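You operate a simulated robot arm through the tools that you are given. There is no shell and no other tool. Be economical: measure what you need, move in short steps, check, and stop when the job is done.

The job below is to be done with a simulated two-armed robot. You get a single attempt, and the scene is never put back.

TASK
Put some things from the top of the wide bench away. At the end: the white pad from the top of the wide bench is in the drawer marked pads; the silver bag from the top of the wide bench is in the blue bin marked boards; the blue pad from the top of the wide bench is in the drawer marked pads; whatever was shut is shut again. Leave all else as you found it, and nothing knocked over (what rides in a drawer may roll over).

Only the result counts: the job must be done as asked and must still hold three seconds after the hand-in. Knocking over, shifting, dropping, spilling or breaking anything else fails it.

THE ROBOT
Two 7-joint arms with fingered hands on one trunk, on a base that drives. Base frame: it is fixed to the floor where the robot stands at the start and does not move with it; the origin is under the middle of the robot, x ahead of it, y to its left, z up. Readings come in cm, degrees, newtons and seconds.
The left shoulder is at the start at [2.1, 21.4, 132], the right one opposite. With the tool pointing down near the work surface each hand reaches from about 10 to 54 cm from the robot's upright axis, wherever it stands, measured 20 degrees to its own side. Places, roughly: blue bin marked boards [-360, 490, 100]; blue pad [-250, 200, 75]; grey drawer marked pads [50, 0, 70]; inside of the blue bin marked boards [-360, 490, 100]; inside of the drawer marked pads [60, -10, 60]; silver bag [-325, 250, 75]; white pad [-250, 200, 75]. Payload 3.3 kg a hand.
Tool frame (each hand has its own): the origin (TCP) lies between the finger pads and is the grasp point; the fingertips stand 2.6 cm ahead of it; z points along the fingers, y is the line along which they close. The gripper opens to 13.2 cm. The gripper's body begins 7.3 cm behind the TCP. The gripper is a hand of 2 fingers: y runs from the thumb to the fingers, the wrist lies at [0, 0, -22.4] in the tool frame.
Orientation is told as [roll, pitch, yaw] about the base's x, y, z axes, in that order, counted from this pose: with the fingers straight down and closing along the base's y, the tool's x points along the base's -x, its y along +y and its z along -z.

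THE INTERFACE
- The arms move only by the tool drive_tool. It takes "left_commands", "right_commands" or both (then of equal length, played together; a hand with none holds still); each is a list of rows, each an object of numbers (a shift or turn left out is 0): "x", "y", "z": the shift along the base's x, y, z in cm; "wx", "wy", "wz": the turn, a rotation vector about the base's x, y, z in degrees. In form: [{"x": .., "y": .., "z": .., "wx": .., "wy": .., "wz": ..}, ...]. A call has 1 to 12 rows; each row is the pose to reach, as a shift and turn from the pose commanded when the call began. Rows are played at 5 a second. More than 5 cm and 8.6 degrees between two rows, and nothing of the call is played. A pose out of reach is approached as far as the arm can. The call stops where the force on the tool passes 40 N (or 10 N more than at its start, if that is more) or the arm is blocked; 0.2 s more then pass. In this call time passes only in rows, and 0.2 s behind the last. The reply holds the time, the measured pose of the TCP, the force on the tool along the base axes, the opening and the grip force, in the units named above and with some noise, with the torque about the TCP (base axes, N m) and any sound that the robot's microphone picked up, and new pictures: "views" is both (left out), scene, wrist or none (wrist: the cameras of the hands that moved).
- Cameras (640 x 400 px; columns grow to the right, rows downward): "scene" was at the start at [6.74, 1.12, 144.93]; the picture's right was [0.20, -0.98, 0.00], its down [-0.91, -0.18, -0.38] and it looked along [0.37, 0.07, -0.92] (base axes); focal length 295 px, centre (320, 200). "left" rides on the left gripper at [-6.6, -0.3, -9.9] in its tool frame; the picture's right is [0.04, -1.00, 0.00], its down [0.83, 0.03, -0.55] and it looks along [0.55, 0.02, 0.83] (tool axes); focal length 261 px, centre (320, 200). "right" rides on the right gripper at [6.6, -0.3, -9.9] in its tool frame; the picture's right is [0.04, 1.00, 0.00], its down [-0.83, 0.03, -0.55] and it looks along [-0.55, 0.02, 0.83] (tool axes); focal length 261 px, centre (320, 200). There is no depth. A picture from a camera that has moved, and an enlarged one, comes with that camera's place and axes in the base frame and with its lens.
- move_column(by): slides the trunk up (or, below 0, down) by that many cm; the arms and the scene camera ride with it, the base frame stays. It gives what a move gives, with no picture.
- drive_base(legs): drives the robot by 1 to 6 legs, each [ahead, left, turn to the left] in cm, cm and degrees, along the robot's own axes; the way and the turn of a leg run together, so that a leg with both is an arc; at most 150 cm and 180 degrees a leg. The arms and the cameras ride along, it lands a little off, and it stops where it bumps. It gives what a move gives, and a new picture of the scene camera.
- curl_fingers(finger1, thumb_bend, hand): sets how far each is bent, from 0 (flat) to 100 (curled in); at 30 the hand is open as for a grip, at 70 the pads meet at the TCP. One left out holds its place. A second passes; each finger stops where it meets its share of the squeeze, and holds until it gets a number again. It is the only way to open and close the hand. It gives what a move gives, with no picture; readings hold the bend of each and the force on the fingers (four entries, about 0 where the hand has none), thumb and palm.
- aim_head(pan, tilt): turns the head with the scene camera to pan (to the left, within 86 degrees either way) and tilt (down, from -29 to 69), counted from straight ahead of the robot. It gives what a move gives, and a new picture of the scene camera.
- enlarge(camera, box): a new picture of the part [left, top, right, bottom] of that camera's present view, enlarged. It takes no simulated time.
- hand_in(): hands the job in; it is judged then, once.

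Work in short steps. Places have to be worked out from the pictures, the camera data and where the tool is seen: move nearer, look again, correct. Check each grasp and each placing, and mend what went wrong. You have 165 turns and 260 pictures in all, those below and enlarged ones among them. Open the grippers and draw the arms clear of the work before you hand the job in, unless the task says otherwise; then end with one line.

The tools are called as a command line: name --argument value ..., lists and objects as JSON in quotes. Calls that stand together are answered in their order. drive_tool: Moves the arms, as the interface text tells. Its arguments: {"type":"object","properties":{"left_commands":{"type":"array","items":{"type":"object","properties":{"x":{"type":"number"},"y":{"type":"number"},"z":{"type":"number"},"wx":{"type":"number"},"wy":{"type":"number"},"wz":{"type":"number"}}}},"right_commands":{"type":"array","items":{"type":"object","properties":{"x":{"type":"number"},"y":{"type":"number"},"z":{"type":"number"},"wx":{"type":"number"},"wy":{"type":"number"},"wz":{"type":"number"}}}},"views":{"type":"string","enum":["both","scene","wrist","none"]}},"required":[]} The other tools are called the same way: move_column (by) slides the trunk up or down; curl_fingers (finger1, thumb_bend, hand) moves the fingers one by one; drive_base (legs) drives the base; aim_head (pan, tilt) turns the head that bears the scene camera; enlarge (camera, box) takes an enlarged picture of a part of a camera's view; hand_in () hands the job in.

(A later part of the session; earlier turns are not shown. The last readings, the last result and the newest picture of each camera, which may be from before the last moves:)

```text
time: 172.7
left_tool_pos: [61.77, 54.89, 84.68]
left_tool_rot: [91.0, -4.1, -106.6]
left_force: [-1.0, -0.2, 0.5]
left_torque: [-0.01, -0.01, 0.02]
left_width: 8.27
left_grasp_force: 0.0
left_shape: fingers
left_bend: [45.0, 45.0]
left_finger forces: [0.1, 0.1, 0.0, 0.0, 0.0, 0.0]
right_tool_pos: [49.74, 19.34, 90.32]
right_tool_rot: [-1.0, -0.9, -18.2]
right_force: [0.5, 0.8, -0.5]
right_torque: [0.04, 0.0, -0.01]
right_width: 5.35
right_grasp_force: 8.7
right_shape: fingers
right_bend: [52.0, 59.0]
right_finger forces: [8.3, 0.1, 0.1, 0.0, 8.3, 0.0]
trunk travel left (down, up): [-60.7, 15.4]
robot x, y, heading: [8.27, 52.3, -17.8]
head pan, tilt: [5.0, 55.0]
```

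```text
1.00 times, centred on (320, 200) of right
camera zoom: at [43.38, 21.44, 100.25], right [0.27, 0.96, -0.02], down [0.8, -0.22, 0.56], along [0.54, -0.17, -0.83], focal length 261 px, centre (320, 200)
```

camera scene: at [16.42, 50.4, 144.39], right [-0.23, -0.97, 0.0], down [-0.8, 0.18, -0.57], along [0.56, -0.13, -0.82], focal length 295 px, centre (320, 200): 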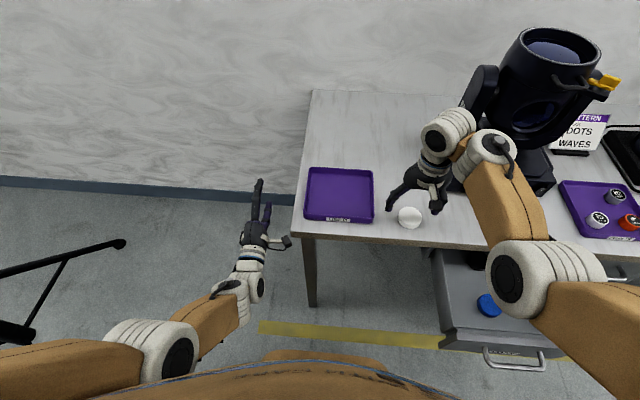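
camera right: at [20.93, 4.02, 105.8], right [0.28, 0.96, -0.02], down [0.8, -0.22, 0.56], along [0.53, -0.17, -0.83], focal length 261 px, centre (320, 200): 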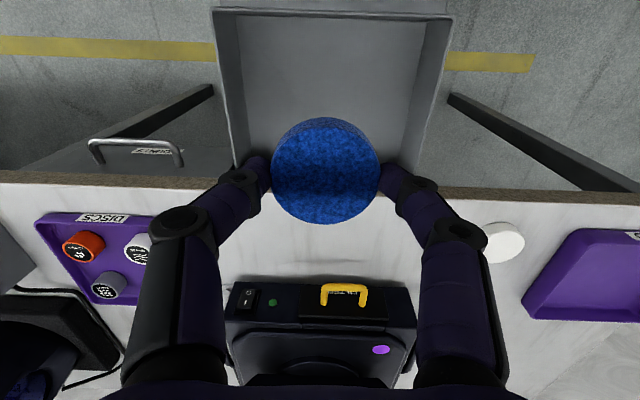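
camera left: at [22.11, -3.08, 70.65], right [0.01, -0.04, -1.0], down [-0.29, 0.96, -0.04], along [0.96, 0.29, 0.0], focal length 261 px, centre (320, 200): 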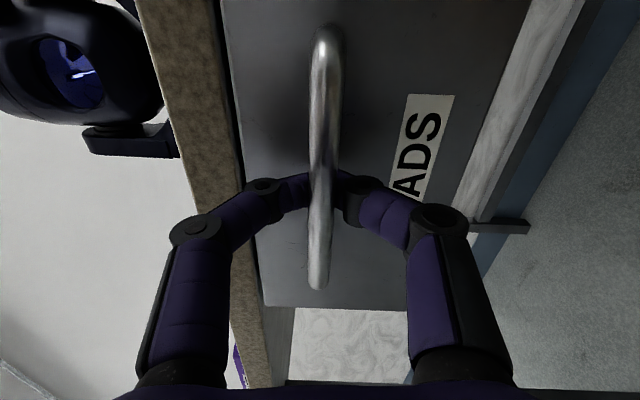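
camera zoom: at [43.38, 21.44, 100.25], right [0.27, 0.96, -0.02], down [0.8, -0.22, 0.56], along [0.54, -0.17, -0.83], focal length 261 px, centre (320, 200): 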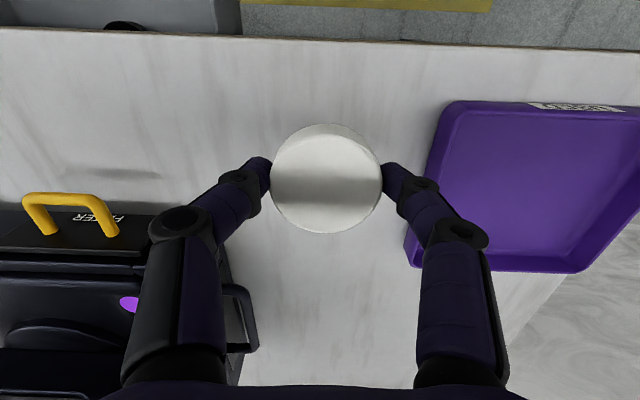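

White is held. Back the base 17 cm, then right 15 cm to be above the drawer beside blue.

drive_base --legs '[[-17, 0, 0], [0, -15, 0]]'

enlarge --camera "right" --box '[0, 0, 640, 400]'

```text
time: 175.1
left_tool_pos: [40.88, 45.49, 84.77]
left_tool_rot: [91.0, -4.0, -106.7]
left_force: [-0.3, 0.3, -0.2]
left_torque: [0.0, 0.01, 0.03]
left_width: 8.28
left_grasp_force: 0.0
left_shape: fingers
left_bend: [45.0, 45.0]
left_finger forces: [0.1, 0.0, 0.0, 0.0, 0.0, 0.1]
right_tool_pos: [28.8, 9.91, 90.29]
right_tool_rot: [-1.0, -0.8, -18.4]
right_force: [-0.2, 0.3, -0.3]
right_torque: [0.04, -0.01, -0.01]
right_width: 5.36
right_grasp_force: 8.2
right_shape: fingers
right_bend: [52.0, 59.0]
right_finger forces: [8.3, 0.0, 0.0, 0.0, 8.3, 0.1]
trunk travel left (down, up): [-60.7, 15.4]
robot x, y, heading: [-12.76, 43.01, -18.4]
head pan, tilt: [5.0, 55.0]
camera scene: at [-4.65, 41.12, 146.91], right [-0.23, -0.97, 0.0], down [-0.8, 0.19, -0.57], along [0.56, -0.13, -0.82], focal length 295 px, centre (320, 200)
```

scene: 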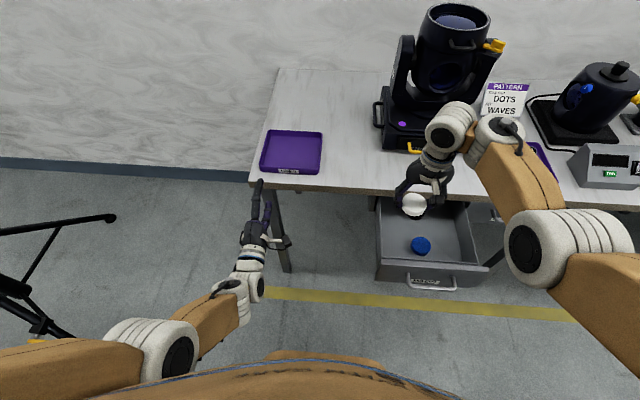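

```text
1.00 times, centred on (320, 200) of right
camera zoom: at [22.48, 12.05, 100.26], right [0.28, 0.96, -0.02], down [0.8, -0.22, 0.56], along [0.54, -0.17, -0.83], focal length 261 px, centre (320, 200)
```

zoom: 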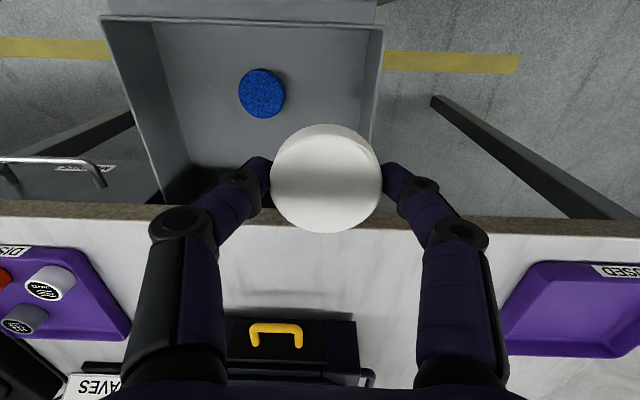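

I shift the base 4 cm ahead and 1 cm right so white lands clear of blue and the wall, then lower.

drive_base --legs '[[4.2, -1, 0]]'

move_column --by -19.5

enlarge --camera "right" --box '[0, 0, 640, 400]'

```text
time: 176.0
left_tool_pos: [44.8, 43.22, 84.64]
left_tool_rot: [91.0, -4.0, -106.7]
left_force: [0.7, -0.2, 0.3]
left_torque: [0.02, -0.01, -0.01]
left_width: 8.3
left_grasp_force: 0.1
left_shape: fingers
left_bend: [45.0, 45.0]
left_finger forces: [0.1, 0.0, 0.0, 0.0, 0.1, 0.0]
right_tool_pos: [32.66, 7.64, 90.19]
right_tool_rot: [-1.1, -0.7, -18.3]
right_force: [0.5, 0.1, -0.6]
right_torque: [0.03, 0.02, 0.03]
right_width: 5.35
right_grasp_force: 8.3
right_shape: fingers
right_bend: [52.0, 59.0]
right_finger forces: [8.3, 0.0, 0.0, 0.1, 8.4, 0.1]
trunk travel left (down, up): [-60.7, 15.4]
robot x, y, heading: [-8.79, 41.2, -18.2]
head pan, tilt: [5.0, 55.0]
camera scene: at [-0.61, 38.87, 146.89], right [-0.23, -0.97, 0.0], down [-0.8, 0.19, -0.57], along [0.56, -0.13, -0.82], focal length 295 px, centre (320, 200)
```

scene: 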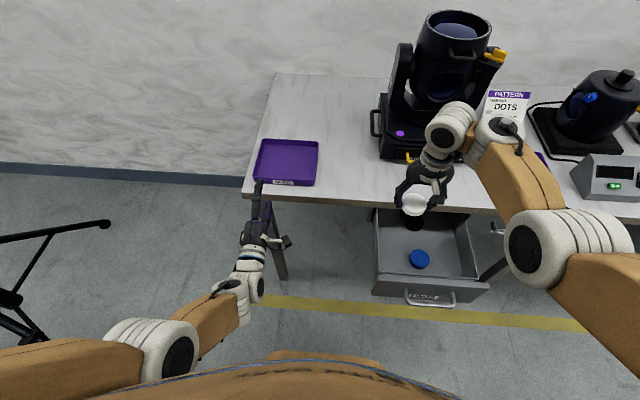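

```text
time: 178.1
left_tool_pos: [44.74, 43.37, 65.29]
left_tool_rot: [91.1, -4.1, -106.6]
left_force: [0.3, -0.5, 0.1]
left_torque: [-0.01, -0.01, 0.01]
left_width: 8.29
left_grasp_force: 0.0
left_shape: fingers
left_bend: [45.0, 45.0]
left_finger forces: [0.1, 0.0, 0.0, 0.0, 0.0, 0.0]
right_tool_pos: [32.52, 7.81, 70.9]
right_tool_rot: [-1.1, -0.9, -18.4]
right_force: [0.5, 0.5, -0.8]
right_torque: [-0.01, 0.07, 0.01]
right_width: 5.37
right_grasp_force: 8.0
right_shape: fingers
right_bend: [52.0, 59.0]
right_finger forces: [8.3, 0.0, 0.0, 0.0, 8.2, 0.0]
trunk travel left (down, up): [-41.2, 34.9]
robot x, y, heading: [-8.77, 41.15, -18.2]
head pan, tilt: [5.0, 55.0]
```

```text
1.00 times, centred on (320, 200) of right
camera zoom: at [26.25, 9.93, 80.8], right [0.28, 0.96, -0.02], down [0.8, -0.22, 0.56], along [0.54, -0.17, -0.83], focal length 261 px, centre (320, 200)
```

zoom: 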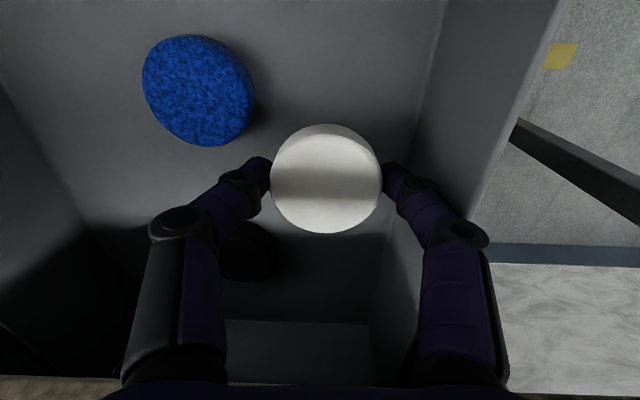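

White is inside, near the right wall. I open mostly the thumb side to drop it, then lift.

curl_fingers --hand "right" --finger1 50 --thumb_bend 49

move_column --by 14

enlarge --camera "right" --box '[0, 0, 640, 400]'

```text
time: 179.1
left_tool_pos: [44.6, 43.28, 65.34]
left_tool_rot: [91.1, -4.1, -106.8]
left_force: [0.0, 0.2, -0.1]
left_torque: [-0.03, 0.01, 0.03]
left_width: 8.27
left_grasp_force: 0.0
left_shape: fingers
left_bend: [45.0, 45.0]
left_finger forces: [0.0, 0.0, 0.0, 0.0, 0.0, 0.0]
right_tool_pos: [32.56, 7.72, 70.94]
right_tool_rot: [-1.1, -0.8, -18.4]
right_force: [-0.2, -1.4, 0.5]
right_torque: [0.02, 0.01, 0.0]
right_width: 6.75
right_grasp_force: 0.2
right_shape: fingers
right_bend: [50.0, 49.0]
right_finger forces: [0.2, 0.0, 0.1, 0.1, 0.1, 0.0]
trunk travel left (down, up): [-41.2, 34.9]
robot x, y, heading: [-8.9, 41.3, -18.1]
head pan, tilt: [5.0, 55.0]
```

```text
time: 180.8
left_tool_pos: [44.82, 43.27, 79.24]
left_tool_rot: [90.9, -4.1, -106.7]
left_force: [0.1, -0.1, 0.0]
left_torque: [-0.02, -0.01, -0.01]
left_width: 8.29
left_grasp_force: 0.0
left_shape: fingers
left_bend: [45.0, 45.0]
left_finger forces: [0.0, 0.0, 0.1, 0.1, 0.0, 0.0]
right_tool_pos: [32.55, 7.8, 84.9]
right_tool_rot: [-1.1, -0.8, -18.4]
right_force: [-0.1, 0.0, -0.1]
right_torque: [-0.01, 0.0, -0.01]
right_width: 6.73
right_grasp_force: 0.0
right_shape: fingers
right_bend: [50.0, 49.0]
right_finger forces: [0.0, 0.0, 0.1, 0.0, 0.1, 0.0]
trunk travel left (down, up): [-55.2, 20.9]
robot x, y, heading: [-8.77, 41.2, -18.1]
head pan, tilt: [5.0, 55.0]
```

```text
1.00 times, centred on (320, 200) of right
camera zoom: at [26.26, 9.92, 94.76], right [0.28, 0.96, -0.02], down [0.8, -0.22, 0.56], along [0.54, -0.17, -0.83], focal length 261 px, centre (320, 200)
```

zoom: 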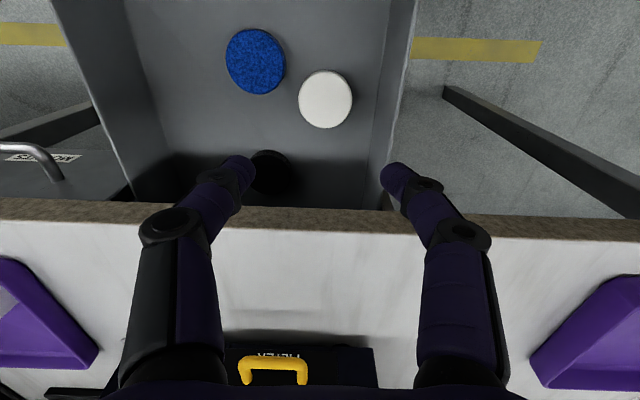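

Both pads lie flat in the drawer. To shut it: I back 24 cm, shift right 44.5 cm to bring the left hand in front of the handle, and lower.

drive_base --legs '[[-24, 0, 0], [0, -44.5, 0]]'

curl_fingers --hand "left" --finger1 52 --thumb_bend 52

move_column --by -8.5

enlarge --camera "left" --box '[0, 0, 640, 400]'

```text
time: 184.9
left_tool_pos: [7.93, 8.77, 79.32]
left_tool_rot: [91.0, -4.1, -106.2]
left_force: [-0.2, 0.1, 0.1]
left_torque: [0.0, -0.01, 0.0]
left_width: 8.3
left_grasp_force: 0.0
left_shape: fingers
left_bend: [45.0, 45.0]
left_finger forces: [0.0, 0.0, 0.0, 0.0, 0.1, 0.0]
right_tool_pos: [-4.03, -26.97, 84.92]
right_tool_rot: [-1.1, -0.8, -17.9]
right_force: [0.1, -0.3, 0.7]
right_torque: [0.01, 0.01, -0.01]
right_width: 6.74
right_grasp_force: 0.1
right_shape: fingers
right_bend: [50.0, 49.0]
right_finger forces: [0.1, 0.1, 0.0, 0.0, 0.1, 0.0]
trunk travel left (down, up): [-55.2, 20.9]
robot x, y, heading: [-45.87, 5.89, -17.7]
head pan, tilt: [5.0, 55.0]
camera scene: at [-37.57, 3.93, 141.4], right [-0.22, -0.98, 0.0], down [-0.8, 0.18, -0.57], along [0.56, -0.13, -0.82], focal length 295 px, centre (320, 200)
```

scene: 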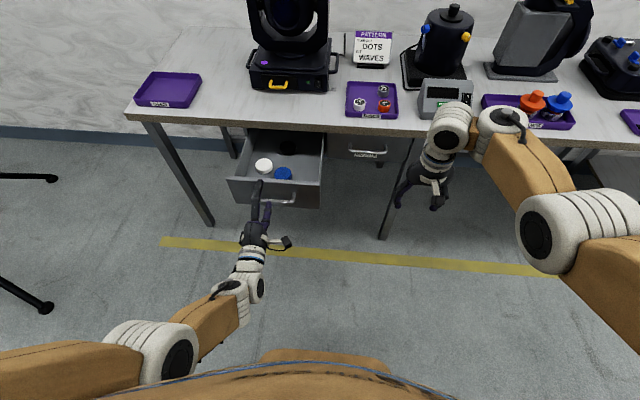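

```text
time: 185.9
left_tool_pos: [7.93, 8.79, 79.3]
left_tool_rot: [91.1, -4.1, -106.3]
left_force: [-0.1, 0.0, 0.3]
left_torque: [0.02, 0.0, 0.02]
left_width: 6.03
left_grasp_force: 0.0
left_shape: fingers
left_bend: [52.0, 52.0]
left_finger forces: [0.1, 0.0, 0.0, 0.0, 0.0, 0.0]
right_tool_pos: [-4.06, -26.88, 84.87]
right_tool_rot: [-1.1, -0.8, -17.9]
right_force: [-0.6, 0.9, -0.4]
right_torque: [-0.03, 0.01, -0.01]
right_width: 6.76
right_grasp_force: 0.0
right_shape: fingers
right_bend: [50.0, 49.0]
right_finger forces: [0.0, 0.1, 0.1, 0.0, 0.0, 0.0]
trunk travel left (down, up): [-55.2, 20.9]
robot x, y, heading: [-45.8, 5.66, -17.8]
head pan, tilt: [5.0, 55.0]
```

```text
time: 187.1
left_tool_pos: [7.88, 8.64, 70.86]
left_tool_rot: [91.0, -4.1, -106.3]
left_force: [-0.1, 0.0, 0.0]
left_torque: [0.0, 0.0, 0.02]
left_width: 6.0
left_grasp_force: 0.0
left_shape: fingers
left_bend: [52.0, 52.0]
left_finger forces: [0.0, 0.0, 0.1, 0.0, 0.1, 0.0]
right_tool_pos: [-4.09, -26.94, 76.42]
right_tool_rot: [-1.1, -0.8, -17.7]
right_force: [0.1, 0.0, -0.2]
right_torque: [0.02, -0.01, 0.0]
right_width: 6.76
right_grasp_force: 0.1
right_shape: fingers
right_bend: [50.0, 49.0]
right_finger forces: [0.0, 0.1, 0.0, 0.0, 0.0, 0.0]
trunk travel left (down, up): [-46.7, 29.4]
robot x, y, heading: [-45.88, 5.79, -17.8]
head pan, tilt: [5.0, 55.0]
```

```text
1.00 times, centred on (320, 200) of left
camera zoom: at [-3.45, 5.06, 70.87], right [0.01, -0.04, -1.0], down [-0.3, 0.95, -0.04], along [0.95, 0.3, 0.0], focal length 261 px, centre (320, 200)
```

zoom: 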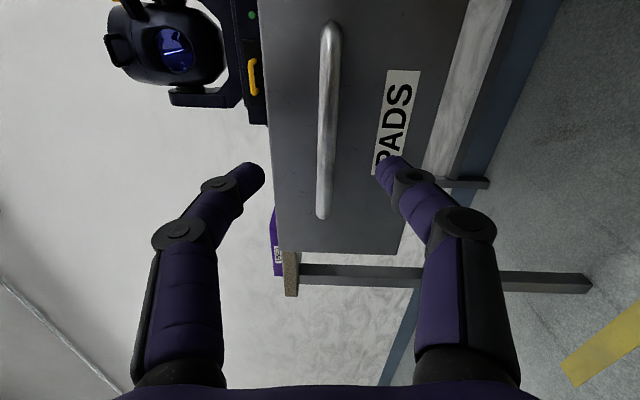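

The upper tip might pass above the drawer front, so I narrow the fingers and then push forward with the base.

curl_fingers --hand "left" --finger1 59 --thumb_bend 59

drive_base --legs '[[12, 0, -0.4]]'

enlarge --camera "left" --box '[0, 0, 640, 400]'

```text
time: 188.1
left_tool_pos: [7.88, 8.76, 70.74]
left_tool_rot: [91.1, -4.1, -106.4]
left_force: [-0.8, -0.7, 0.3]
left_torque: [0.0, 0.01, 0.01]
left_width: 3.69
left_grasp_force: 0.1
left_shape: fingers
left_bend: [59.0, 59.0]
left_finger forces: [0.1, 0.1, 0.1, 0.1, 0.1, 0.0]
right_tool_pos: [-3.99, -26.87, 76.41]
right_tool_rot: [-1.1, -0.8, -17.9]
right_force: [0.0, 0.9, 0.0]
right_torque: [0.04, -0.01, 0.0]
right_width: 6.76
right_grasp_force: 0.2
right_shape: fingers
right_bend: [50.0, 49.0]
right_finger forces: [0.1, 0.1, 0.0, 0.1, 0.0, 0.0]
trunk travel left (down, up): [-46.7, 29.4]
robot x, y, heading: [-45.86, 6.27, -17.6]
head pan, tilt: [5.0, 55.0]
```

```text
time: 189.3
left_tool_pos: [19.51, 4.54, 70.79]
left_tool_rot: [91.0, -4.1, -106.6]
left_force: [0.1, 0.6, -1.2]
left_torque: [0.0, -0.01, -0.01]
left_width: 3.63
left_grasp_force: 0.1
left_shape: fingers
left_bend: [59.0, 59.0]
left_finger forces: [0.0, 0.0, 0.0, 0.0, 0.0, 0.0]
right_tool_pos: [7.44, -30.94, 76.25]
right_tool_rot: [-1.1, -0.7, -18.2]
right_force: [0.3, 0.5, -1.1]
right_torque: [-0.01, 0.0, -0.01]
right_width: 6.78
right_grasp_force: 0.1
right_shape: fingers
right_bend: [50.0, 49.0]
right_finger forces: [0.0, 0.0, 0.0, 0.0, 0.0, 0.0]
trunk travel left (down, up): [-46.7, 29.4]
robot x, y, heading: [-34.22, 2.26, -18.1]
head pan, tilt: [5.0, 55.0]
camera scene: at [-25.25, -0.02, 132.87], right [-0.23, -0.97, 0.0], down [-0.8, 0.19, -0.57], along [0.56, -0.13, -0.82], focal length 295 px, centre (320, 200)
```

scene: 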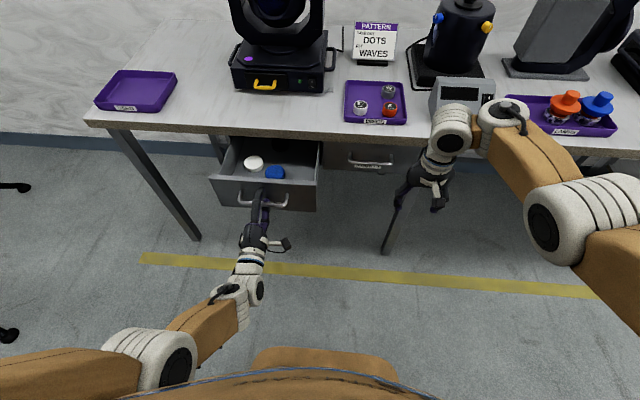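

```text
1.00 times, centred on (320, 200) of left
camera zoom: at [8.26, 1.0, 70.81], right [0.01, -0.04, -1.0], down [-0.29, 0.96, -0.04], along [0.96, 0.29, 0.0], focal length 261 px, centre (320, 200)
```

zoom: 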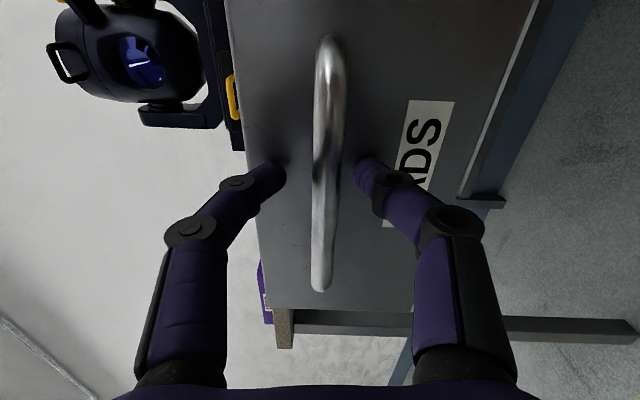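

It pushes well. The right hand would come near the bench edge, so I pull it back first, then push on 15 cm.

drive_tool --right_commands '[{"x": -3.5, "y": 1.2}, {"x": -7, "y": 2.4}, {"x": -10.5, "y": 3.5}, {"x": -13, "y": 4.3}]' --views "none"

drive_base --legs '[[15, 0, 0]]'

enlarge --camera "left" --box '[0, 0, 640, 400]'

```text
time: 190.3
left_tool_pos: [19.38, 4.64, 70.76]
left_tool_rot: [91.0, -4.2, -106.6]
left_force: [0.5, 0.8, 0.1]
left_torque: [-0.02, -0.01, 0.01]
left_width: 3.64
left_grasp_force: 0.0
left_shape: fingers
left_bend: [59.0, 59.0]
left_finger forces: [0.0, 0.0, 0.1, 0.1, 0.0, 0.1]
right_tool_pos: [-5.71, -28.32, 76.57]
right_tool_rot: [-2.8, -1.4, -18.9]
right_force: [-0.2, 0.0, -0.3]
right_torque: [-0.01, -0.05, 0.03]
right_width: 6.81
right_grasp_force: 0.1
right_shape: fingers
right_bend: [50.0, 49.0]
right_finger forces: [0.1, 0.0, 0.1, 0.1, 0.1, 0.0]
trunk travel left (down, up): [-46.7, 29.4]
robot x, y, heading: [-34.15, 2.49, -18.3]
head pan, tilt: [5.0, 55.0]
```

```text
time: 191.7
left_tool_pos: [34.04, -0.08, 70.61]
left_tool_rot: [91.0, -4.1, -106.6]
left_force: [-0.8, -0.3, 0.2]
left_torque: [0.04, 0.0, -0.01]
left_width: 3.61
left_grasp_force: 0.0
left_shape: fingers
left_bend: [59.0, 59.0]
left_finger forces: [0.1, 0.0, 0.1, 0.2, 0.1, 0.1]
right_tool_pos: [8.58, -32.9, 76.25]
right_tool_rot: [-2.9, -0.9, -18.7]
right_force: [0.2, 0.4, 0.0]
right_torque: [0.0, 0.02, -0.01]
right_width: 6.81
right_grasp_force: 0.0
right_shape: fingers
right_bend: [50.0, 49.0]
right_finger forces: [0.0, 0.0, 0.0, 0.0, 0.0, 0.1]
trunk travel left (down, up): [-46.7, 29.4]
robot x, y, heading: [-19.58, -2.45, -17.8]
head pan, tilt: [5.0, 55.0]
camera scene: at [-10.84, -4.7, 132.87], right [-0.22, -0.97, 0.0], down [-0.8, 0.18, -0.57], along [0.56, -0.13, -0.82], focal length 295 px, centre (320, 200)
```

scene: 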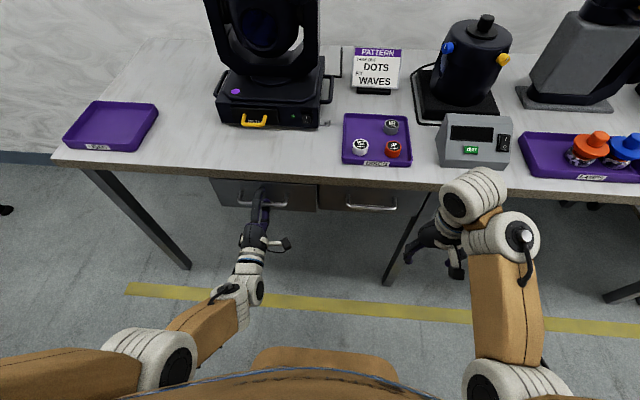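

```text
1.00 times, centred on (320, 200) of left
camera zoom: at [22.7, -3.63, 70.83], right [0.01, -0.04, -1.0], down [-0.29, 0.96, -0.04], along [0.96, 0.29, 0.0], focal length 261 px, centre (320, 200)
```

zoom: 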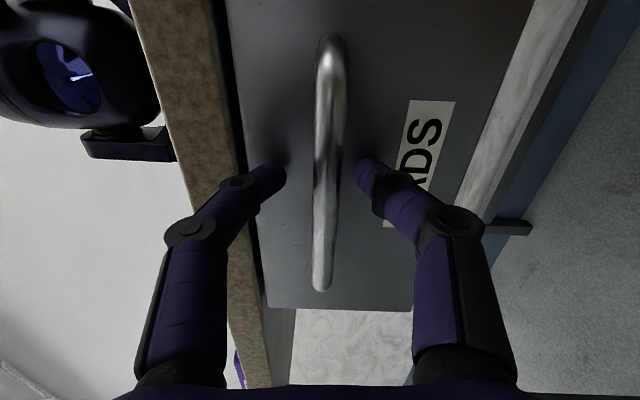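

Nearly shut. I push the last bit with the arm in small steps, watching the force.

drive_tool --left_commands '[{"x": 0.4, "y": -0.13}, {"x": 0.8, "y": -0.27}, {"x": 1.2, "y": -0.4}, {"x": 1.5, "y": -0.5}]' --views "wrist"

```text
time: 192.7
left_tool_pos: [35.32, -0.41, 70.64]
left_tool_rot: [90.9, -4.1, -106.6]
left_force: [-10.0, 2.5, -0.1]
left_torque: [0.06, 0.32, -0.05]
left_width: 3.55
left_grasp_force: 5.5
left_shape: fingers
left_bend: [59.0, 59.0]
left_finger forces: [0.0, 0.0, 0.0, 0.1, 10.5, 0.0]
right_tool_pos: [8.35, -32.88, 76.36]
right_tool_rot: [-3.0, -0.9, -18.7]
right_force: [-0.3, -0.1, -1.0]
right_torque: [-0.01, 0.02, 0.04]
right_width: 6.79
right_grasp_force: 0.1
right_shape: fingers
right_bend: [50.0, 49.0]
right_finger forces: [0.0, 0.1, 0.0, 0.0, 0.1, 0.0]
trunk travel left (down, up): [-46.7, 29.4]
robot x, y, heading: [-19.71, -2.58, -18.1]
head pan, tilt: [5.0, 55.0]
camera left: at [23.98, -4.03, 70.83], right [0.01, -0.03, -1.0], down [-0.29, 0.96, -0.04], along [0.96, 0.29, 0.0], focal length 261 px, centre (320, 200)
```

left: 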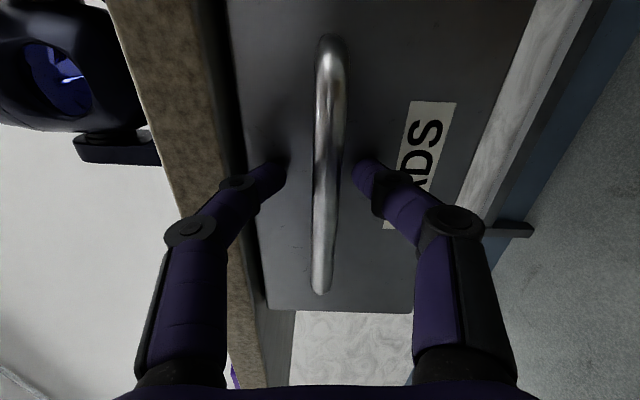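

Stop reached (10 N, same depth as when originally shut). I open the fingers and back away straight, then verify.

curl_fingers --hand "left" --finger1 50 --thumb_bend 50

drive_base --legs '[[-45, 0, 0]]'

enlarge --camera "scene" --box '[160, 60, 460, 250]'

```text
time: 193.7
left_tool_pos: [35.32, -0.38, 70.96]
left_tool_rot: [91.1, -4.1, -106.7]
left_force: [-22.4, 6.7, 4.2]
left_torque: [0.09, 0.41, -0.15]
left_width: 4.88
left_grasp_force: 12.5
left_shape: fingers
left_bend: [52.0, 56.0]
left_finger forces: [2.7, 0.0, 0.1, 0.0, 22.3, 0.0]
right_tool_pos: [8.31, -32.91, 76.3]
right_tool_rot: [-3.0, -1.1, -18.7]
right_force: [0.6, -0.3, -0.2]
right_torque: [0.0, 0.01, 0.02]
right_width: 6.85
right_grasp_force: 0.0
right_shape: fingers
right_bend: [50.0, 49.0]
right_finger forces: [0.1, 0.0, 0.0, 0.0, 0.1, 0.0]
trunk travel left (down, up): [-46.7, 29.4]
robot x, y, heading: [-20.0, -2.31, -18.0]
head pan, tilt: [5.0, 55.0]
```

```text
time: 196.4
left_tool_pos: [-6.81, 13.09, 70.87]
left_tool_rot: [91.1, -4.1, -107.1]
left_force: [-0.4, -0.1, 0.8]
left_torque: [0.01, -0.01, 0.0]
left_width: 6.6
left_grasp_force: 0.1
left_shape: fingers
left_bend: [50.0, 50.0]
left_finger forces: [0.0, 0.0, 0.0, 0.1, 0.0, 0.0]
right_tool_pos: [-34.07, -19.11, 76.19]
right_tool_rot: [-3.0, -1.0, -19.1]
right_force: [0.5, 0.6, -0.6]
right_torque: [-0.05, -0.02, -0.01]
right_width: 6.8
right_grasp_force: 0.0
right_shape: fingers
right_bend: [50.0, 49.0]
right_finger forces: [0.0, 0.0, 0.0, 0.1, 0.1, 0.1]
trunk travel left (down, up): [-46.7, 29.4]
robot x, y, heading: [-62.16, 11.7, -18.6]
head pan, tilt: [5.0, 55.0]
camera scene: at [-53.38, 9.22, 132.89], right [-0.23, -0.97, 0.0], down [-0.8, 0.19, -0.57], along [0.56, -0.13, -0.82], focal length 295 px, centre (320, 200)
```

scene: 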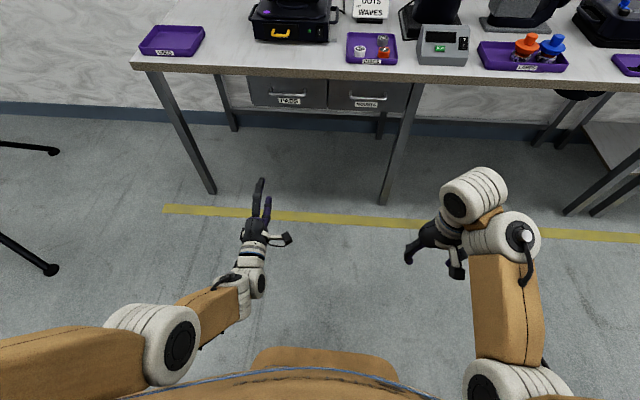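

```text
2.11 times, centred on (310, 155) of scene
camera zoom: at [-53.38, 9.22, 132.89], right [-0.23, -0.97, 0.0], down [-0.8, 0.19, -0.57], along [0.56, -0.13, -0.82], focal length 621 px, centre (341, 295)
```

zoom: 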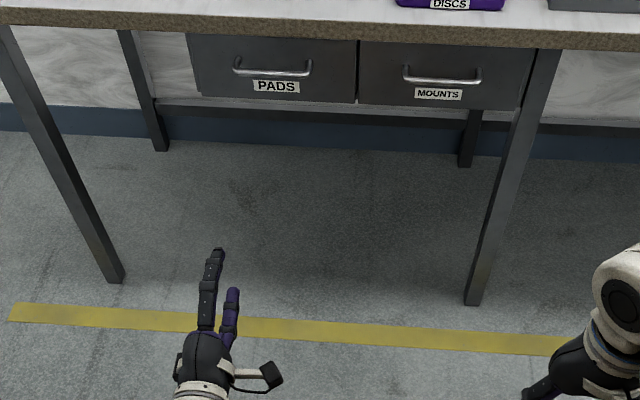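

Drawer is shut and flush. Next the bag: I first unroll the left hand, then un-pitch it, and raise the trunk.

move_column --by 25

drive_tool --left_commands '[{"wx": -7.8, "wy": 2.6}, {"wx": -15.5, "wy": 5.2}, {"wx": -23.3, "wy": 7.8}, {"wx": -31, "wy": 10.3}, {"wx": -38.8, "wy": 12.9}, {"wx": -46.6, "wy": 15.5}, {"wx": -54.3, "wy": 18.1}, {"wx": -62, "wy": 20.7}, {"wx": -69.9, "wy": 23.2}, {"wx": -77.6, "wy": 25.8}, {"wx": -85.4, "wy": 28.4}]' --views "none"

drive_tool --left_commands '[{"x": -1, "y": 0.3, "wx": 2.6, "wy": 7.8}, {"x": -2, "y": 0.7, "wx": 5.2, "wy": 15.5}, {"x": -3, "y": 1, "wx": 7.8, "wy": 23.3}, {"x": -4, "y": 1.4, "wx": 10.3, "wy": 31}, {"x": -5, "y": 1.7, "wx": 12.9, "wy": 38.8}, {"x": -6, "y": 2, "wx": 15.5, "wy": 46.6}, {"x": -8, "y": 2.7, "wx": 18.1, "wy": 54.3}, {"x": -10, "y": 3.4, "wx": 20.7, "wy": 62}, {"x": -12, "y": 4, "wx": 23.2, "wy": 69.9}, {"x": -14, "y": 4.7, "wx": 25.8, "wy": 77.6}, {"x": -16, "y": 5.3, "wx": 28.4, "wy": 85.4}]' --views "none"

```text
time: 199.0
left_tool_pos: [-6.96, 13.06, 95.84]
left_tool_rot: [91.1, -4.1, -107.0]
left_force: [0.6, -0.7, 0.0]
left_torque: [0.04, 0.03, 0.01]
left_width: 6.63
left_grasp_force: 0.1
left_shape: fingers
left_bend: [50.0, 50.0]
left_finger forces: [0.1, 0.0, 0.1, 0.1, 0.0, 0.0]
right_tool_pos: [-34.13, -19.17, 101.2]
right_tool_rot: [-3.0, -1.1, -19.0]
right_force: [0.3, 0.4, 1.0]
right_torque: [0.0, 0.0, 0.02]
right_width: 6.79
right_grasp_force: 0.0
right_shape: fingers
right_bend: [50.0, 49.0]
right_finger forces: [0.0, 0.0, 0.0, 0.1, 0.0, 0.0]
trunk travel left (down, up): [-71.7, 4.4]
robot x, y, heading: [-61.99, 10.88, -18.2]
head pan, tilt: [5.0, 55.0]
```

```text
time: 201.4
left_tool_pos: [-6.88, 13.04, 95.79]
left_tool_rot: [-70.2, -85.4, 53.0]
left_force: [-0.6, 1.3, 0.0]
left_torque: [0.0, -0.02, -0.01]
left_width: 6.58
left_grasp_force: 0.1
left_shape: fingers
left_bend: [50.0, 50.0]
left_finger forces: [0.0, 0.0, 0.1, 0.0, 0.0, 0.0]
right_tool_pos: [-33.94, -19.12, 101.2]
right_tool_rot: [-3.0, -1.0, -19.1]
right_force: [0.1, 0.2, -0.5]
right_torque: [0.0, 0.0, -0.03]
right_width: 6.8
right_grasp_force: 0.2
right_shape: fingers
right_bend: [50.0, 49.0]
right_finger forces: [0.1, 0.1, 0.0, 0.0, 0.0, 0.0]
trunk travel left (down, up): [-71.7, 4.4]
robot x, y, heading: [-62.09, 11.68, -18.2]
head pan, tilt: [5.0, 55.0]
```

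```text
time: 202.0
left_tool_pos: [-5.06, 21.65, 95.49]
left_tool_rot: [24.1, -75.5, -39.0]
left_force: [-0.3, -0.8, -0.1]
left_torque: [0.02, 0.0, 0.01]
left_width: 6.66
left_grasp_force: 0.0
left_shape: fingers
left_bend: [50.0, 50.0]
left_finger forces: [0.1, 0.0, 0.0, 0.0, 0.0, 0.1]
right_tool_pos: [-34.06, -19.23, 101.27]
right_tool_rot: [-2.9, -1.0, -19.0]
right_force: [-0.5, 0.8, -0.2]
right_torque: [0.01, 0.02, 0.02]
right_width: 6.78
right_grasp_force: 0.1
right_shape: fingers
right_bend: [50.0, 49.0]
right_finger forces: [0.1, 0.1, 0.1, 0.1, 0.0, 0.0]
trunk travel left (down, up): [-71.7, 4.4]
robot x, y, heading: [-62.3, 11.71, -18.3]
head pan, tilt: [5.0, 55.0]
stopped in row 2 (left hand): the arm was blocked; the commanded pose is now the measured one
```

Near its limit the arm drifted again; in free space here, I pull it back and down first, then un-pitch.

drive_tool --left_commands '[{"x": -3, "y": 0.5, "z": -2}, {"x": -6, "y": 1, "z": -4}, {"x": -9, "y": 1.5, "z": -6}, {"x": -12, "y": 2, "z": -8}]' --views "none"

drive_tool --left_commands '[{"wx": 2.6, "wy": 7.8}, {"wx": 5.2, "wy": 15.5}, {"wx": 7.8, "wy": 23.3}, {"wx": 10.3, "wy": 31}, {"wx": 12.9, "wy": 38.8}, {"wx": 15.5, "wy": 46.6}, {"wx": 18.1, "wy": 54.3}, {"wx": 20.7, "wy": 62}]' --views "scene"

```text
time: 203.0
left_tool_pos: [-17.09, 23.7, 87.72]
left_tool_rot: [23.8, -75.7, -38.6]
left_force: [-0.6, -1.2, 0.3]
left_torque: [-0.01, -0.04, 0.05]
left_width: 6.63
left_grasp_force: 0.1
left_shape: fingers
left_bend: [50.0, 50.0]
left_finger forces: [0.1, 0.0, 0.0, 0.1, 0.0, 0.0]
right_tool_pos: [-34.13, -19.12, 101.27]
right_tool_rot: [-3.0, -1.0, -19.1]
right_force: [-0.2, 0.0, 0.7]
right_torque: [0.01, -0.04, -0.01]
right_width: 6.82
right_grasp_force: 0.1
right_shape: fingers
right_bend: [50.0, 49.0]
right_finger forces: [0.0, 0.1, 0.0, 0.0, 0.0, 0.0]
trunk travel left (down, up): [-71.7, 4.4]
robot x, y, heading: [-61.66, 11.31, -18.2]
head pan, tilt: [5.0, 55.0]
```

```text
time: 203.8
left_tool_pos: [-14.16, 31.37, 87.88]
left_tool_rot: [24.2, -48.5, -38.2]
left_force: [-0.9, -0.3, 0.4]
left_torque: [0.0, 0.0, 0.03]
left_width: 6.66
left_grasp_force: 0.1
left_shape: fingers
left_bend: [50.0, 50.0]
left_finger forces: [0.1, 0.1, 0.0, 0.1, 0.1, 0.1]
right_tool_pos: [-34.0, -19.19, 101.13]
right_tool_rot: [-3.0, -0.9, -19.1]
right_force: [-0.2, -0.4, -0.2]
right_torque: [-0.02, -0.02, -0.02]
right_width: 6.81
right_grasp_force: 0.0
right_shape: fingers
right_bend: [50.0, 49.0]
right_finger forces: [0.1, 0.1, 0.1, 0.0, 0.0, 0.1]
trunk travel left (down, up): [-71.7, 4.4]
robot x, y, heading: [-61.58, 11.22, -18.5]
head pan, tilt: [5.0, 55.0]
stopped in row 4 (left hand): the arm was blocked; the commanded pose is now the measured one
camera scene: at [-54.14, 9.53, 157.91], right [-0.23, -0.97, 0.0], down [-0.8, 0.19, -0.57], along [0.56, -0.13, -0.82], focal length 295 px, centre (320, 200)
```

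scene: 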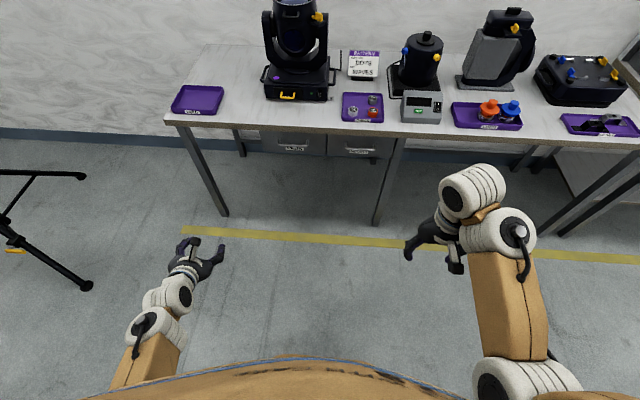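

Continue straightening with a retreat toward the body.

drive_tool --left_commands '[{"x": -2.2, "y": -0.3, "z": -3}, {"x": -4.4, "y": -0.6, "z": -6}, {"x": -6.6, "y": -1, "z": -9}, {"x": -8.9, "y": -1.3, "z": -12}]' --views "none"

drive_tool --left_commands '[{"wx": 2, "wy": 7.5}, {"wx": 4, "wy": 15}, {"wx": 6, "wy": 22.5}, {"wx": 8, "wy": 30}, {"wx": 10, "wy": 37.5}, {"wx": 12, "wy": 45}]' --views "none"

```text
time: 204.8
left_tool_pos: [-22.92, 29.73, 75.98]
left_tool_rot: [24.0, -48.7, -38.0]
left_force: [-0.1, -0.5, -0.2]
left_torque: [-0.02, 0.0, -0.02]
left_width: 6.64
left_grasp_force: 0.1
left_shape: fingers
left_bend: [50.0, 50.0]
left_finger forces: [0.0, 0.0, 0.0, 0.0, 0.0, 0.0]
right_tool_pos: [-33.92, -19.16, 101.15]
right_tool_rot: [-3.0, -0.9, -19.1]
right_force: [-0.2, 1.1, -0.6]
right_torque: [0.01, -0.01, 0.0]
right_width: 6.81
right_grasp_force: 0.2
right_shape: fingers
right_bend: [50.0, 49.0]
right_finger forces: [0.0, 0.1, 0.0, 0.1, 0.0, 0.1]
trunk travel left (down, up): [-71.7, 4.4]
robot x, y, heading: [-62.19, 11.42, -18.3]
head pan, tilt: [5.0, 55.0]
```

```text
time: 206.2
left_tool_pos: [-23.2, 30.53, 75.9]
left_tool_rot: [7.7, -3.7, -29.8]
left_force: [-0.4, -0.2, 0.2]
left_torque: [0.02, 0.02, -0.01]
left_width: 6.64
left_grasp_force: 0.1
left_shape: fingers
left_bend: [50.0, 50.0]
left_finger forces: [0.1, 0.1, 0.0, 0.0, 0.1, 0.0]
right_tool_pos: [-33.91, -19.17, 101.16]
right_tool_rot: [-3.0, -0.9, -19.1]
right_force: [0.1, -1.4, -0.6]
right_torque: [0.03, -0.03, -0.02]
right_width: 6.82
right_grasp_force: 0.1
right_shape: fingers
right_bend: [50.0, 49.0]
right_finger forces: [0.0, 0.0, 0.0, 0.0, 0.0, 0.1]
trunk travel left (down, up): [-71.7, 4.4]
robot x, y, heading: [-62.01, 11.6, -18.2]
head pan, tilt: [5.0, 55.0]
```

Good. I level the hand fully and then drive around the bench's near end to its back side.

drive_tool --left_commands '[{"wx": -2.5, "wy": 3.5, "wz": 5.8, "z": 3}, {"wx": -4.9, "wy": 7, "wz": 11.5, "z": 6}, {"wx": -4.9, "wy": 7, "wz": 11.5, "z": 10}]' --views "none"

aim_head --pan 70 --tilt 25

drive_base --legs '[[0, 100, 0], [-60, 0, 0]]'

```text
time: 207.2
left_tool_pos: [-21.76, 32.41, 86.37]
left_tool_rot: [2.6, -0.5, -17.2]
left_force: [0.3, 0.3, 1.3]
left_torque: [0.01, -0.03, -0.01]
left_width: 6.61
left_grasp_force: 0.0
left_shape: fingers
left_bend: [50.0, 50.0]
left_finger forces: [0.0, 0.1, 0.1, 0.1, 0.0, 0.1]
right_tool_pos: [-34.11, -19.11, 101.21]
right_tool_rot: [-3.0, -0.9, -19.2]
right_force: [-0.1, -0.2, -0.4]
right_torque: [0.02, 0.01, 0.01]
right_width: 6.84
right_grasp_force: 0.0
right_shape: fingers
right_bend: [50.0, 49.0]
right_finger forces: [0.1, 0.0, 0.1, 0.0, 0.1, 0.0]
trunk travel left (down, up): [-71.7, 4.4]
robot x, y, heading: [-62.32, 11.56, -18.5]
head pan, tilt: [5.0, 55.0]
stopped in row 3 (left hand): the arm was blocked; the commanded pose is now the measured one
```

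```text
time: 208.6
left_tool_pos: [-21.72, 32.44, 86.39]
left_tool_rot: [2.6, -0.5, -17.2]
left_force: [-0.2, 0.4, -0.5]
left_torque: [-0.04, 0.02, 0.01]
left_width: 6.64
left_grasp_force: 0.1
left_shape: fingers
left_bend: [50.0, 50.0]
left_finger forces: [0.0, 0.0, 0.1, 0.1, 0.0, 0.0]
right_tool_pos: [-33.95, -19.21, 101.18]
right_tool_rot: [-2.8, -1.0, -19.1]
right_force: [0.1, -0.3, -0.3]
right_torque: [0.0, -0.01, -0.01]
right_width: 6.79
right_grasp_force: 0.0
right_shape: fingers
right_bend: [50.0, 49.0]
right_finger forces: [0.0, 0.1, 0.0, 0.1, 0.0, 0.0]
trunk travel left (down, up): [-71.7, 4.4]
robot x, y, heading: [-61.71, 11.84, -18.2]
head pan, tilt: [70.0, 25.0]
camera scene: at [-55.43, 18.38, 162.31], right [0.78, -0.62, 0.0], down [-0.26, -0.33, -0.91], along [0.56, 0.71, -0.42], focal length 295 px, centre (320, 200)
```

scene: 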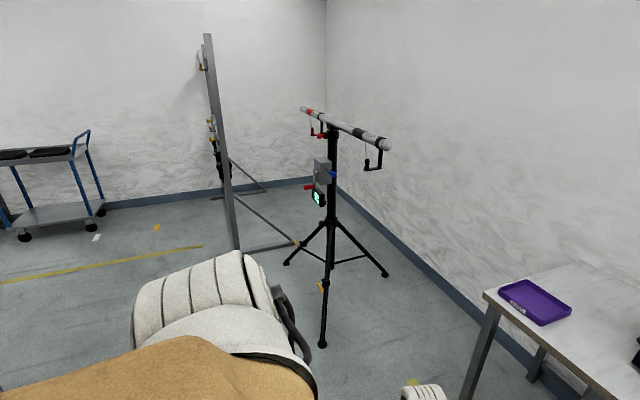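

```text
time: 216.8
left_tool_pos: [-46.5, 145.89, 86.39]
left_tool_rot: [2.6, -0.5, -17.6]
left_force: [-0.4, 0.9, 0.6]
left_torque: [0.01, 0.02, -0.01]
left_width: 6.63
left_grasp_force: 0.0
left_shape: fingers
left_bend: [50.0, 50.0]
left_finger forces: [0.1, 0.0, 0.1, 0.1, 0.0, 0.0]
right_tool_pos: [-59.12, 94.43, 101.2]
right_tool_rot: [-3.0, -1.1, -19.4]
right_force: [0.2, 0.8, 0.3]
right_torque: [0.0, -0.02, 0.02]
right_width: 6.81
right_grasp_force: 0.1
right_shape: fingers
right_bend: [50.0, 49.0]
right_finger forces: [0.0, 0.0, 0.1, 0.0, 0.0, 0.0]
trunk travel left (down, up): [-71.7, 4.4]
robot x, y, heading: [-86.82, 125.3, -18.9]
head pan, tilt: [70.0, 25.0]
camera scene: at [-80.25, 132.11, 162.31], right [0.78, -0.62, 0.0], down [-0.26, -0.33, -0.91], along [0.57, 0.71, -0.42], focal length 295 px, centre (320, 200)
```

scene: 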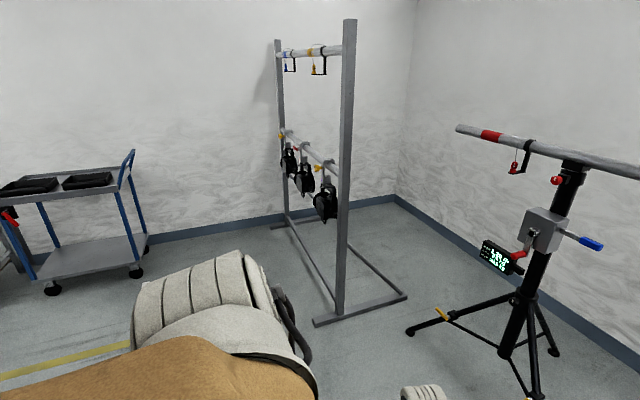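

Clear of the frame and tripod. I go on left 100 cm (behind the bench line), then turn to face the bench's back.

drive_base --legs '[[0, 103, 0.5], [0, 0, -90], [0, 110, 0]]'

```text
time: 229.8
left_tool_pos: [45.9, 157.34, 86.4]
left_tool_rot: [2.0, -0.3, -107.0]
left_force: [0.3, 0.5, -0.9]
left_torque: [0.03, -0.03, 0.01]
left_width: 6.64
left_grasp_force: 0.0
left_shape: fingers
left_bend: [50.0, 50.0]
left_finger forces: [0.0, 0.0, 0.0, 0.0, 0.1, 0.0]
right_tool_pos: [-5.07, 169.11, 101.22]
right_tool_rot: [-2.9, -0.8, -108.2]
right_force: [0.2, 0.7, 0.1]
right_torque: [0.02, -0.02, -0.02]
right_width: 6.81
right_grasp_force: 0.2
right_shape: fingers
right_bend: [50.0, 49.0]
right_finger forces: [0.0, 0.1, 0.0, 0.1, 0.1, 0.1]
trunk travel left (down, up): [-71.7, 4.4]
robot x, y, heading: [25.24, 197.57, -107.6]
head pan, tilt: [70.0, 25.0]
stopped in leg 3: the force on the tool passed its limit (the readings are from after the stop); the commanded pose is now the measured one
camera scene: at [31.76, 190.77, 162.31], right [-0.61, -0.79, 0.0], down [-0.33, 0.26, -0.91], along [0.72, -0.55, -0.42], focal length 295 px, centre (320, 200)
```

scene: 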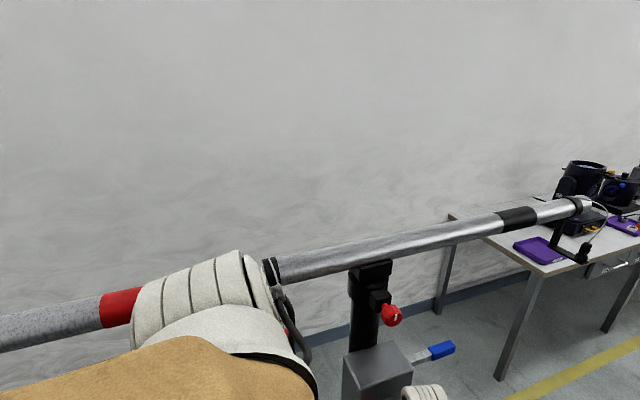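

I went the wrong way (left instead of right) and touched the tripod stand. I move back right immediately and check it.

drive_base --legs '[[0, -60, 0]]'

aim_head --pan 85 --tilt 30

```text
time: 233.3
left_tool_pos: [-12.87, 176.35, 86.48]
left_tool_rot: [2.0, -0.4, -107.5]
left_force: [0.1, 0.1, 0.8]
left_torque: [0.04, -0.04, 0.03]
left_width: 6.63
left_grasp_force: 0.1
left_shape: fingers
left_bend: [50.0, 50.0]
left_finger forces: [0.0, 0.1, 0.0, 0.0, 0.1, 0.1]
right_tool_pos: [-63.93, 188.49, 101.2]
right_tool_rot: [-2.8, -1.0, -108.8]
right_force: [0.0, -0.1, -0.2]
right_torque: [0.03, -0.01, -0.02]
right_width: 6.82
right_grasp_force: 0.0
right_shape: fingers
right_bend: [50.0, 49.0]
right_finger forces: [0.0, 0.0, 0.0, 0.1, 0.0, 0.0]
trunk travel left (down, up): [-71.7, 4.4]
robot x, y, heading: [-33.63, 216.74, -108.4]
head pan, tilt: [70.0, 25.0]
camera scene: at [-26.72, 209.9, 162.31], right [-0.62, -0.79, 0.0], down [-0.33, 0.26, -0.91], along [0.71, -0.56, -0.42], focal length 295 px, centre (320, 200)
```

scene: 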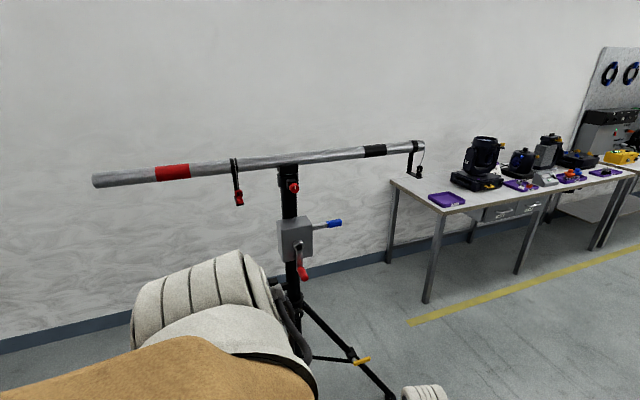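

```text
time: 234.0
left_tool_pos: [-12.69, 176.32, 86.56]
left_tool_rot: [1.9, -0.3, -107.7]
left_force: [0.1, 0.3, 1.5]
left_torque: [-0.04, 0.02, -0.02]
left_width: 6.63
left_grasp_force: 0.0
left_shape: fingers
left_bend: [50.0, 50.0]
left_finger forces: [0.0, 0.0, 0.0, 0.0, 0.1, 0.1]
right_tool_pos: [-63.89, 188.43, 101.35]
right_tool_rot: [-2.9, -1.0, -108.8]
right_force: [0.3, 0.9, 0.2]
right_torque: [-0.01, 0.01, 0.03]
right_width: 6.81
right_grasp_force: 0.1
right_shape: fingers
right_bend: [50.0, 49.0]
right_finger forces: [0.0, 0.0, 0.0, 0.1, 0.0, 0.0]
trunk travel left (down, up): [-71.7, 4.4]
robot x, y, heading: [-33.41, 216.55, -108.0]
head pan, tilt: [85.0, 30.0]
camera scene: at [-25.56, 212.0, 161.51], right [-0.39, -0.92, 0.0], down [-0.46, 0.2, -0.87], along [0.8, -0.34, -0.5], focal length 295 px, centre (320, 200)
```

scene: 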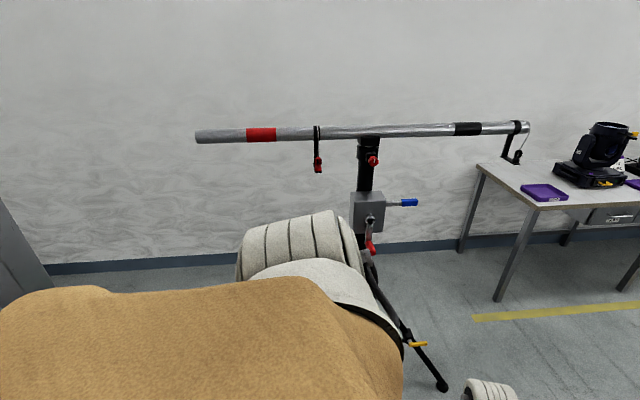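

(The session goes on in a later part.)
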